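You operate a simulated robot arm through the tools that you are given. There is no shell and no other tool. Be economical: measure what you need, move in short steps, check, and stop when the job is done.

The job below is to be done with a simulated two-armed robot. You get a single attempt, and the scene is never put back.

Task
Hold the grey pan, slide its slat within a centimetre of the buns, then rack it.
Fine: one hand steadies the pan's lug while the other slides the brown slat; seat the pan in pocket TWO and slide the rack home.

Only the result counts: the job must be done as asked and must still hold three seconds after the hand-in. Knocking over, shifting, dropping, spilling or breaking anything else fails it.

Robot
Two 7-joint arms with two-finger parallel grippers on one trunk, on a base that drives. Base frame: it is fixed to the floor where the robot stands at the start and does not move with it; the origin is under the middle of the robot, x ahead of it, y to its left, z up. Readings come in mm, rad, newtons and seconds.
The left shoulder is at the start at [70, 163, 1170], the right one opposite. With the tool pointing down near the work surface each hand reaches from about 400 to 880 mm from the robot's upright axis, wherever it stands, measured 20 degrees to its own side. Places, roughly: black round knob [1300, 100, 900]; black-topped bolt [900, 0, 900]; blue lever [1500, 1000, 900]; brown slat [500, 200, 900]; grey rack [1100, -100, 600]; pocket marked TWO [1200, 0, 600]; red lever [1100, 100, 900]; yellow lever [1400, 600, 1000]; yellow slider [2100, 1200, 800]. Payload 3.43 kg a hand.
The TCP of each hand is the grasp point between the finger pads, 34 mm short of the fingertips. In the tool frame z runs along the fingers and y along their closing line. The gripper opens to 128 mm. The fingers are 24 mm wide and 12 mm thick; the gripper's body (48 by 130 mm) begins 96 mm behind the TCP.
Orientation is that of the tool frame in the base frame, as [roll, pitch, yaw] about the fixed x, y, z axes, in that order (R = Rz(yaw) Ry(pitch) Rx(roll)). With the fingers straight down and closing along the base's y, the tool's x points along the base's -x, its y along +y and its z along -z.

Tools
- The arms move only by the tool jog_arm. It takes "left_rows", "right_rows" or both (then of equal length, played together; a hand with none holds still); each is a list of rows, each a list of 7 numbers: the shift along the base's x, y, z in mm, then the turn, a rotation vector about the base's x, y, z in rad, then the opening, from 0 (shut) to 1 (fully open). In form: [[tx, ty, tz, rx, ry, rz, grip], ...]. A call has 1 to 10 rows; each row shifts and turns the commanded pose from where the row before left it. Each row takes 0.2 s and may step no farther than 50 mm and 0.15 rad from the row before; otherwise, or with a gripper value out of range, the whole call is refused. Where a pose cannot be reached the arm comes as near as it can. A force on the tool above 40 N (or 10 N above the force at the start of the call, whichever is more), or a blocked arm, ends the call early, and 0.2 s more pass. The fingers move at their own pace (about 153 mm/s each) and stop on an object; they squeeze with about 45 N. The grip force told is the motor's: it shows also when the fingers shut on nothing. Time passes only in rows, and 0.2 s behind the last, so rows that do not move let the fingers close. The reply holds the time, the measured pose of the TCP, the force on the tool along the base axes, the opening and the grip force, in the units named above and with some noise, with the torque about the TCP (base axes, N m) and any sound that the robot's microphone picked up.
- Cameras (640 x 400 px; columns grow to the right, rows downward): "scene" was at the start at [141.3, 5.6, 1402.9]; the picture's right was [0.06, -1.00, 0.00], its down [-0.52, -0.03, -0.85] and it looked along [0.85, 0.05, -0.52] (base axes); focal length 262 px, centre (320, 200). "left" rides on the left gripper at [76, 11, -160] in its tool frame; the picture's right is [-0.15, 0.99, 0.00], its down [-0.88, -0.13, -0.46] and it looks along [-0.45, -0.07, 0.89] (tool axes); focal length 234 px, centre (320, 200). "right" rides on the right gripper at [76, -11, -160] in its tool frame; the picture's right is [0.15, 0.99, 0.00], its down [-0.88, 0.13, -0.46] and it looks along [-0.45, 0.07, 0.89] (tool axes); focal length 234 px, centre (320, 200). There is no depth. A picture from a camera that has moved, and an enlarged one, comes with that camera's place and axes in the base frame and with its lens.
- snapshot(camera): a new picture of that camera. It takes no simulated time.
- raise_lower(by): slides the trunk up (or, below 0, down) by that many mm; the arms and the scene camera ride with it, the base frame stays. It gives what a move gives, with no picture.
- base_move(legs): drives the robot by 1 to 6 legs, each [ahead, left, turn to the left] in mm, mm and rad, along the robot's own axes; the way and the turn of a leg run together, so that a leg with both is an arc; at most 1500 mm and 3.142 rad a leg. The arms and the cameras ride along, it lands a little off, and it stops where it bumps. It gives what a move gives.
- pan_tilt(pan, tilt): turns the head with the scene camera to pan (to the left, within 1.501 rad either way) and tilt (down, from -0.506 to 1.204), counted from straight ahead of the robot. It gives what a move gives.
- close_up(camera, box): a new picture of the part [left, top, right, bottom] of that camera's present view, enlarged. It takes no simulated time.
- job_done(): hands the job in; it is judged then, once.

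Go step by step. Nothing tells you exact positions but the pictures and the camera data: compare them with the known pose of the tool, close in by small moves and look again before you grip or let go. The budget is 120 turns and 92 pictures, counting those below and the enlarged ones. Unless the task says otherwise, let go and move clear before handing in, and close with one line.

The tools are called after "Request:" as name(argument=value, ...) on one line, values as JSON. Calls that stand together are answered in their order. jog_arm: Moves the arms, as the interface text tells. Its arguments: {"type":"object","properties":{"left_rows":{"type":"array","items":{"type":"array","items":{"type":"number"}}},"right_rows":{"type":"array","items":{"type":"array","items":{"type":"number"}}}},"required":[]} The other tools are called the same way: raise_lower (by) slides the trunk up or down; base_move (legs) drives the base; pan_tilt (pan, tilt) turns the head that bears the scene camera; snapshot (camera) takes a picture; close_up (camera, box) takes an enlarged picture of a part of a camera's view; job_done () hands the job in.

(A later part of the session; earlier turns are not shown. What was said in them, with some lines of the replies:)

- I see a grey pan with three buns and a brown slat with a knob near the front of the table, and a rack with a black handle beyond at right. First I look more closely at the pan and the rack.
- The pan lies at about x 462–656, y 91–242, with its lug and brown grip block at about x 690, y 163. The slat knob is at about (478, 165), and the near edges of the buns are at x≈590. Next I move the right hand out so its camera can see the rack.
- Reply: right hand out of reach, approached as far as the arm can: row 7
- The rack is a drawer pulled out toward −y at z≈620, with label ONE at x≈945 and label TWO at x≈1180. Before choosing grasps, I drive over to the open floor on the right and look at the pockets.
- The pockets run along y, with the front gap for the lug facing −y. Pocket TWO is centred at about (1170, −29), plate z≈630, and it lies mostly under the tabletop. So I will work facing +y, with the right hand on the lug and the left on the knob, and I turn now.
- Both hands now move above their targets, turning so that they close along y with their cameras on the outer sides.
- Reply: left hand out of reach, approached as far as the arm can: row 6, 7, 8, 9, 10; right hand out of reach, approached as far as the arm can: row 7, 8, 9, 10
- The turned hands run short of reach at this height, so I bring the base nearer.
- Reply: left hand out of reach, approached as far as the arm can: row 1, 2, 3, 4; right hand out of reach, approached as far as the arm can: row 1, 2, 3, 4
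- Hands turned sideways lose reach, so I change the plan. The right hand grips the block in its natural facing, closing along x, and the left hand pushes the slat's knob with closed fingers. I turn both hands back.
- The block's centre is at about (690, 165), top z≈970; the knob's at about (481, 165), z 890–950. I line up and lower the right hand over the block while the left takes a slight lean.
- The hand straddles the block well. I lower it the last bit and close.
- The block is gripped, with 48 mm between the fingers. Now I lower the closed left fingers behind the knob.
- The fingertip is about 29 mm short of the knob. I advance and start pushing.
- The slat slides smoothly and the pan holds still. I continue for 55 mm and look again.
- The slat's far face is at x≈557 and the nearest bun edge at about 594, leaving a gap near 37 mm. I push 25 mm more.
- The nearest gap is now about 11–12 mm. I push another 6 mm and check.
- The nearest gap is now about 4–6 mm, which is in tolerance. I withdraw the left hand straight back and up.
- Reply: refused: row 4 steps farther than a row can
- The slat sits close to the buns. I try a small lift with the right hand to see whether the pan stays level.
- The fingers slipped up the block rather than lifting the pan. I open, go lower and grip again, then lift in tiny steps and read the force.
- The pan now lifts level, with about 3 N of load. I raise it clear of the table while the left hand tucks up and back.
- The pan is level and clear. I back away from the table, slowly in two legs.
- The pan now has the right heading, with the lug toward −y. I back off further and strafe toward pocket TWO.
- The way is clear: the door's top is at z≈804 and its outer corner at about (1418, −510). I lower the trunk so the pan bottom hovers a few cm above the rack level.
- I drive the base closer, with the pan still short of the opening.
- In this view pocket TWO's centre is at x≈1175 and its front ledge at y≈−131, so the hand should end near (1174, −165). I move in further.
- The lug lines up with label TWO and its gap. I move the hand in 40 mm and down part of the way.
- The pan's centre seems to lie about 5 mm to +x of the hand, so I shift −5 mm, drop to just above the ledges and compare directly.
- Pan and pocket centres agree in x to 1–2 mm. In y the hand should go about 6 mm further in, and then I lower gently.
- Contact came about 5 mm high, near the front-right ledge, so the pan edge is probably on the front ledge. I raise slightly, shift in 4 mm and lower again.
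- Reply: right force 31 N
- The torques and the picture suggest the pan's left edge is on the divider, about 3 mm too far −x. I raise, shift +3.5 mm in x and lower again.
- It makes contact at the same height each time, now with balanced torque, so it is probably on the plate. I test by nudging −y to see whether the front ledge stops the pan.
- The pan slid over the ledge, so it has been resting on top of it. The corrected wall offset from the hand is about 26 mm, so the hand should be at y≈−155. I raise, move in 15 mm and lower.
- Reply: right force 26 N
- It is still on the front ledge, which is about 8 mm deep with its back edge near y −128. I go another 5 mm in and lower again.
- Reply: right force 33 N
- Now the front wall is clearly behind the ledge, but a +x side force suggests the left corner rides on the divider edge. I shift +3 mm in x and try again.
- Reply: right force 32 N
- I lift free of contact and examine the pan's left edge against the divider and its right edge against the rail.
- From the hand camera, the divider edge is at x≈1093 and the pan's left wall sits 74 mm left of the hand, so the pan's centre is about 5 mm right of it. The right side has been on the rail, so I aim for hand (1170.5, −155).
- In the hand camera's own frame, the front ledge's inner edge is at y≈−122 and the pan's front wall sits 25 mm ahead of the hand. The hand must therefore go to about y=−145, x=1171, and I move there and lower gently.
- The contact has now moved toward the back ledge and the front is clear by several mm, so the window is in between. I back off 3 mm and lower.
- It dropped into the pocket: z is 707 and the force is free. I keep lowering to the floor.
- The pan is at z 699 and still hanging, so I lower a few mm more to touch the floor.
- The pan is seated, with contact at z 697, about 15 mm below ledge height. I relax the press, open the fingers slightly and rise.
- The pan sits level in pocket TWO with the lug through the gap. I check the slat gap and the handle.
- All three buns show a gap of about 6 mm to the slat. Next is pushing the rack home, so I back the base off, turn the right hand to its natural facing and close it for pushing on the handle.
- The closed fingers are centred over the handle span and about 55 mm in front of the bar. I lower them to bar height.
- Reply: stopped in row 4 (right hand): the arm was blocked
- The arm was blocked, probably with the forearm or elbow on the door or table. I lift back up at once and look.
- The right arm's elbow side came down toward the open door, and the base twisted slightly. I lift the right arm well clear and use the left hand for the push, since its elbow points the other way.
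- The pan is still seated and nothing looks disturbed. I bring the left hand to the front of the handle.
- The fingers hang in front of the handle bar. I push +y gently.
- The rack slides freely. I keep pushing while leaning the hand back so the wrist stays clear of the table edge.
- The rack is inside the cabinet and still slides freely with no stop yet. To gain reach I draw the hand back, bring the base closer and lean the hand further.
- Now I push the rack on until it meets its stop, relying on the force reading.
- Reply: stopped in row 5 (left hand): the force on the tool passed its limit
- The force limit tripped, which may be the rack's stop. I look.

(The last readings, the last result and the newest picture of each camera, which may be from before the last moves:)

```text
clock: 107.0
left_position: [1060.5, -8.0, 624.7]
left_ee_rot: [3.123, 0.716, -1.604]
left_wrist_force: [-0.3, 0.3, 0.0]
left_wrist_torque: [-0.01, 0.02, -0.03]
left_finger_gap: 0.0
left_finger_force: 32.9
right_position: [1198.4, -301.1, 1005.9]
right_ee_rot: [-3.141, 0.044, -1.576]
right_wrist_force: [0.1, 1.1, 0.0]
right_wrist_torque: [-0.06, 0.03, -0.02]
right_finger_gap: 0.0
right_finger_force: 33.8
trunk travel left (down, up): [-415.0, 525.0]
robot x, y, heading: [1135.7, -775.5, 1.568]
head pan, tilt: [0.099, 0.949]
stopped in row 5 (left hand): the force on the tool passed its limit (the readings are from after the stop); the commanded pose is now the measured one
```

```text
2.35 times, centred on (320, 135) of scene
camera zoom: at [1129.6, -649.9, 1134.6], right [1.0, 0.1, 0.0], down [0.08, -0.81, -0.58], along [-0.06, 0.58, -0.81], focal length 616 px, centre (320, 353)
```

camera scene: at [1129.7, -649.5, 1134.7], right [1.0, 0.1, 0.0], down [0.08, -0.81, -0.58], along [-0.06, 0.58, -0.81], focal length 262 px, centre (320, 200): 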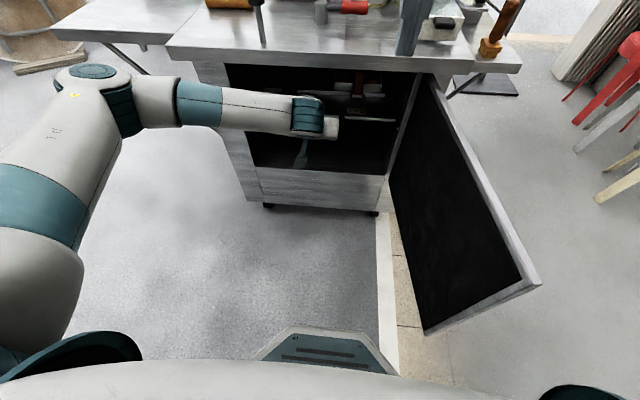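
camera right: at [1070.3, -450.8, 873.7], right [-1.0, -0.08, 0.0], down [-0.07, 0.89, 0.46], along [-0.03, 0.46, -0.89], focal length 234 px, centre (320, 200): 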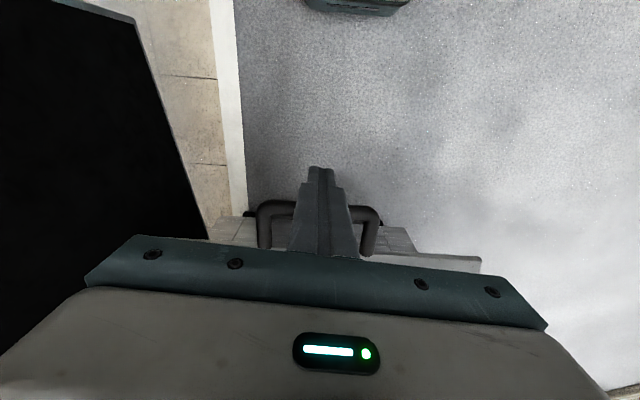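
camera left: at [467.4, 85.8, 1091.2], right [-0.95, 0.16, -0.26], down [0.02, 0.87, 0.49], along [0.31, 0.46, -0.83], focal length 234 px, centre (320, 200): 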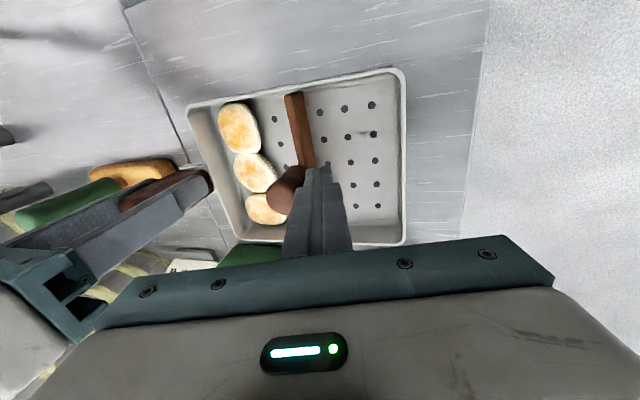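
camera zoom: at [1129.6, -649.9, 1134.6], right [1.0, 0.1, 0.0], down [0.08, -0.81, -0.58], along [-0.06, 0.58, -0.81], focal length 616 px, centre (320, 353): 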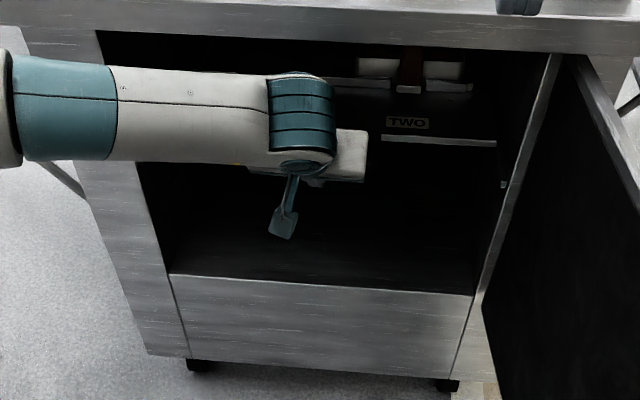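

Request:
jog_arm(left_rows=[[0, 3, 0, 0, 0, 0, 0], [0, 3, 0, 0, 0, 0, 0], [0, 2, 0, 0, 0, 0, 0]])

```text
clock: 107.9
left_position: [1059.9, -5.1, 622.7]
left_ee_rot: [3.121, 0.71, -1.604]
left_wrist_force: [0.8, 0.6, 0.1]
left_wrist_torque: [-0.02, -0.02, 0.0]
left_finger_gap: 0.1
left_finger_force: 32.8
right_position: [1198.5, -302.1, 1006.3]
right_ee_rot: [-3.139, 0.046, -1.577]
right_wrist_force: [-0.5, 0.3, 0.5]
right_wrist_torque: [-0.06, 0.02, 0.03]
right_finger_gap: 0.0
right_finger_force: 32.9
trunk travel left (down, up): [-415.0, 525.0]
robot x, y, heading: [1134.8, -778.8, 1.565]
head pan, tilt: [0.099, 0.949]
stopped in row 3 (left hand): the force on the tool passed its limit (the readings are from after the stop); the commanded pose is now the measured one
```

Two pushes stopped at nearly the same place with over 40 N. I confirm with one more push slightly higher on the bar.

Request:
jog_arm(left_rows=[[0, -8, 4, 0, 0, 0, 0], [0, 0, 4, 0, 0, 0, 0], [0, 3, 0, 0, 0, 0, 0], [0, 2, 0, 0, 0, 0, 0], [0, 2, 0, 0, 0, 0, 0]])

Request:
jog_arm(left_rows=[[0, 2, 0, 0, 0, 0, 0]])

Request:
jog_arm(left_rows=[[0, 2, 0, 0, 0, 0, 0]])

```text
clock: 109.1
left_position: [1060.9, -11.5, 631.3]
left_ee_rot: [3.123, 0.707, -1.606]
left_wrist_force: [-1.2, -35.3, 1.7]
left_wrist_torque: [-0.57, -0.09, 0.05]
left_finger_gap: 0.0
left_finger_force: 33.2
right_position: [1198.8, -307.2, 1009.0]
right_ee_rot: [-3.141, 0.05, -1.576]
right_wrist_force: [0.5, 0.1, -0.6]
right_wrist_torque: [-0.01, -0.02, 0.03]
right_finger_gap: 0.0
right_finger_force: 32.8
trunk travel left (down, up): [-415.0, 525.0]
robot x, y, heading: [1135.9, -774.0, 1.566]
head pan, tilt: [0.099, 0.949]
```

```text
clock: 109.5
left_position: [1060.5, -9.7, 626.4]
left_ee_rot: [3.122, 0.7, -1.607]
left_wrist_force: [-0.1, -0.5, -1.3]
left_wrist_torque: [0.08, -0.01, -0.01]
left_finger_gap: 0.0
left_finger_force: 32.8
right_position: [1198.8, -304.5, 1005.6]
right_ee_rot: [-3.141, 0.043, -1.577]
right_wrist_force: [-0.3, 0.8, -0.1]
right_wrist_torque: [-0.05, 0.02, 0.01]
right_finger_gap: 0.0
right_finger_force: 33.1
trunk travel left (down, up): [-415.0, 525.0]
robot x, y, heading: [1135.5, -777.9, 1.564]
head pan, tilt: [0.099, 0.949]
stopped in row 1 (left hand): the force on the tool passed its limit (the readings are from after the stop); the commanded pose is now the measured one
```

```text
clock: 109.9
left_position: [1060.8, -9.2, 627.9]
left_ee_rot: [3.123, 0.701, -1.606]
left_wrist_force: [-0.4, -8.2, -2.0]
left_wrist_torque: [-0.24, 0.06, 0.05]
left_finger_gap: 0.0
left_finger_force: 33.6
right_position: [1197.2, -305.9, 1008.3]
right_ee_rot: [-3.141, 0.045, -1.576]
right_wrist_force: [-0.6, -0.9, 0.1]
right_wrist_torque: [-0.01, -0.04, -0.01]
right_finger_gap: 0.1
right_finger_force: 33.1
trunk travel left (down, up): [-415.0, 525.0]
robot x, y, heading: [1134.8, -777.5, 1.572]
head pan, tilt: [0.099, 0.949]
```

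The reaction is a clean −35 N along y at the same spot each time, so the rack is against its home stop. I withdraw the left hand straight out.

Request:
jog_arm(left_rows=[[0, -15, 0, 0, 0, 0, 0], [0, -30, 0, 0, 0, 0, 0], [0, -35, 0, 0, 0, 0, 0], [0, -35, 0, 0, 0, 0, 0], [0, -35, 0, 0, 0, 0, 0], [0, -35, 0, -0.1, 0, 0, 0], [-10, -25, 10, -0.1, 0, 0, 0], [-20, -10, 30, -0.1, 0, 0, 0], [-20, 0, 40, -0.1, 0, 0, 0]])

Request:
base_move(legs=[[-150, 0, 0]])

Request:
pan_tilt(pan=0.0, tilt=0.7)

Request:
snapshot(camera="scene")

```text
clock: 111.9
left_position: [1009.3, -227.1, 709.2]
left_ee_rot: [3.137, 0.3, -1.599]
left_wrist_force: [0.7, -0.8, 0.9]
left_wrist_torque: [-0.01, 0.03, -0.03]
left_finger_gap: 0.0
left_finger_force: 33.2
right_position: [1198.8, -304.4, 1007.8]
right_ee_rot: [-3.14, 0.045, -1.575]
right_wrist_force: [0.6, 0.6, -0.4]
right_wrist_torque: [0.02, 0.0, -0.04]
right_finger_gap: 0.2
right_finger_force: 33.3
trunk travel left (down, up): [-415.0, 525.0]
robot x, y, heading: [1133.3, -771.9, 1.566]
head pan, tilt: [0.099, 0.949]
```

```text
clock: 113.3
left_position: [1009.5, -378.8, 708.6]
left_ee_rot: [3.136, 0.303, -1.598]
left_wrist_force: [-0.6, -0.7, 1.3]
left_wrist_torque: [0.0, -0.01, 0.01]
left_finger_gap: 0.0
left_finger_force: 32.8
right_position: [1197.7, -458.3, 1009.2]
right_ee_rot: [-3.14, 0.049, -1.575]
right_wrist_force: [-0.2, 0.3, 0.0]
right_wrist_torque: [0.0, -0.01, -0.01]
right_finger_gap: 0.3
right_finger_force: 33.0
trunk travel left (down, up): [-415.0, 525.0]
robot x, y, heading: [1135.4, -929.4, 1.568]
head pan, tilt: [0.099, 0.949]
```

```text
clock: 114.1
left_position: [1010.1, -378.2, 708.3]
left_ee_rot: [3.137, 0.302, -1.599]
left_wrist_force: [1.2, 0.0, -0.6]
left_wrist_torque: [-0.03, -0.02, -0.02]
left_finger_gap: 0.2
left_finger_force: 32.9
right_position: [1199.0, -456.9, 1007.6]
right_ee_rot: [-3.139, 0.048, -1.578]
right_wrist_force: [-0.5, -0.5, 0.0]
right_wrist_torque: [0.01, 0.03, 0.0]
right_finger_gap: 0.2
right_finger_force: 32.9
trunk travel left (down, up): [-415.0, 525.0]
robot x, y, heading: [1132.4, -928.4, 1.568]
head pan, tilt: [0.0, 0.7]
```

```text
2 pictures are left
camera scene: at [1136.3, -792.1, 1154.6], right [1.0, 0.0, 0.0], down [0.0, -0.64, -0.76], along [0.0, 0.76, -0.64], focal length 262 px, centre (320, 200)
```

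scene: 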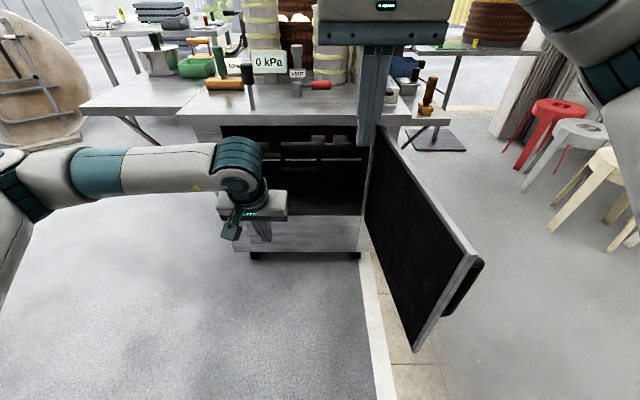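

Request:
close_up(camera="scene", box=[270, 120, 380, 220])

```text
4.00 times, centred on (325, 170) of scene
camera zoom: at [1136.3, -792.1, 1154.6], right [1.0, 0.0, 0.0], down [0.0, -0.64, -0.76], along [0.0, 0.76, -0.64], focal length 1047 px, centre (300, 320)
```

zoom: 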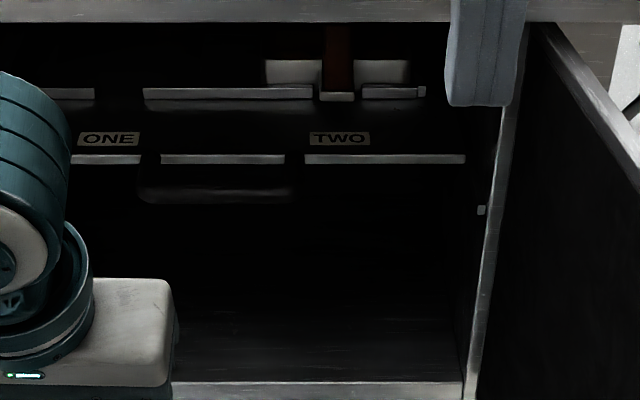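

The rack is home, the pan sits in pocket TWO with its lug in the gap, and both hands are clear. I hand the job in.

Request:
job_done()

```text
The job is handed in.
```

The slat stands about 6 mm from the buns, the pan is seated in pocket TWO and the rack is pushed home to its stop; the right arm was blocked once, probably against the open door, and I couldn't rule out that the door moved slightly.
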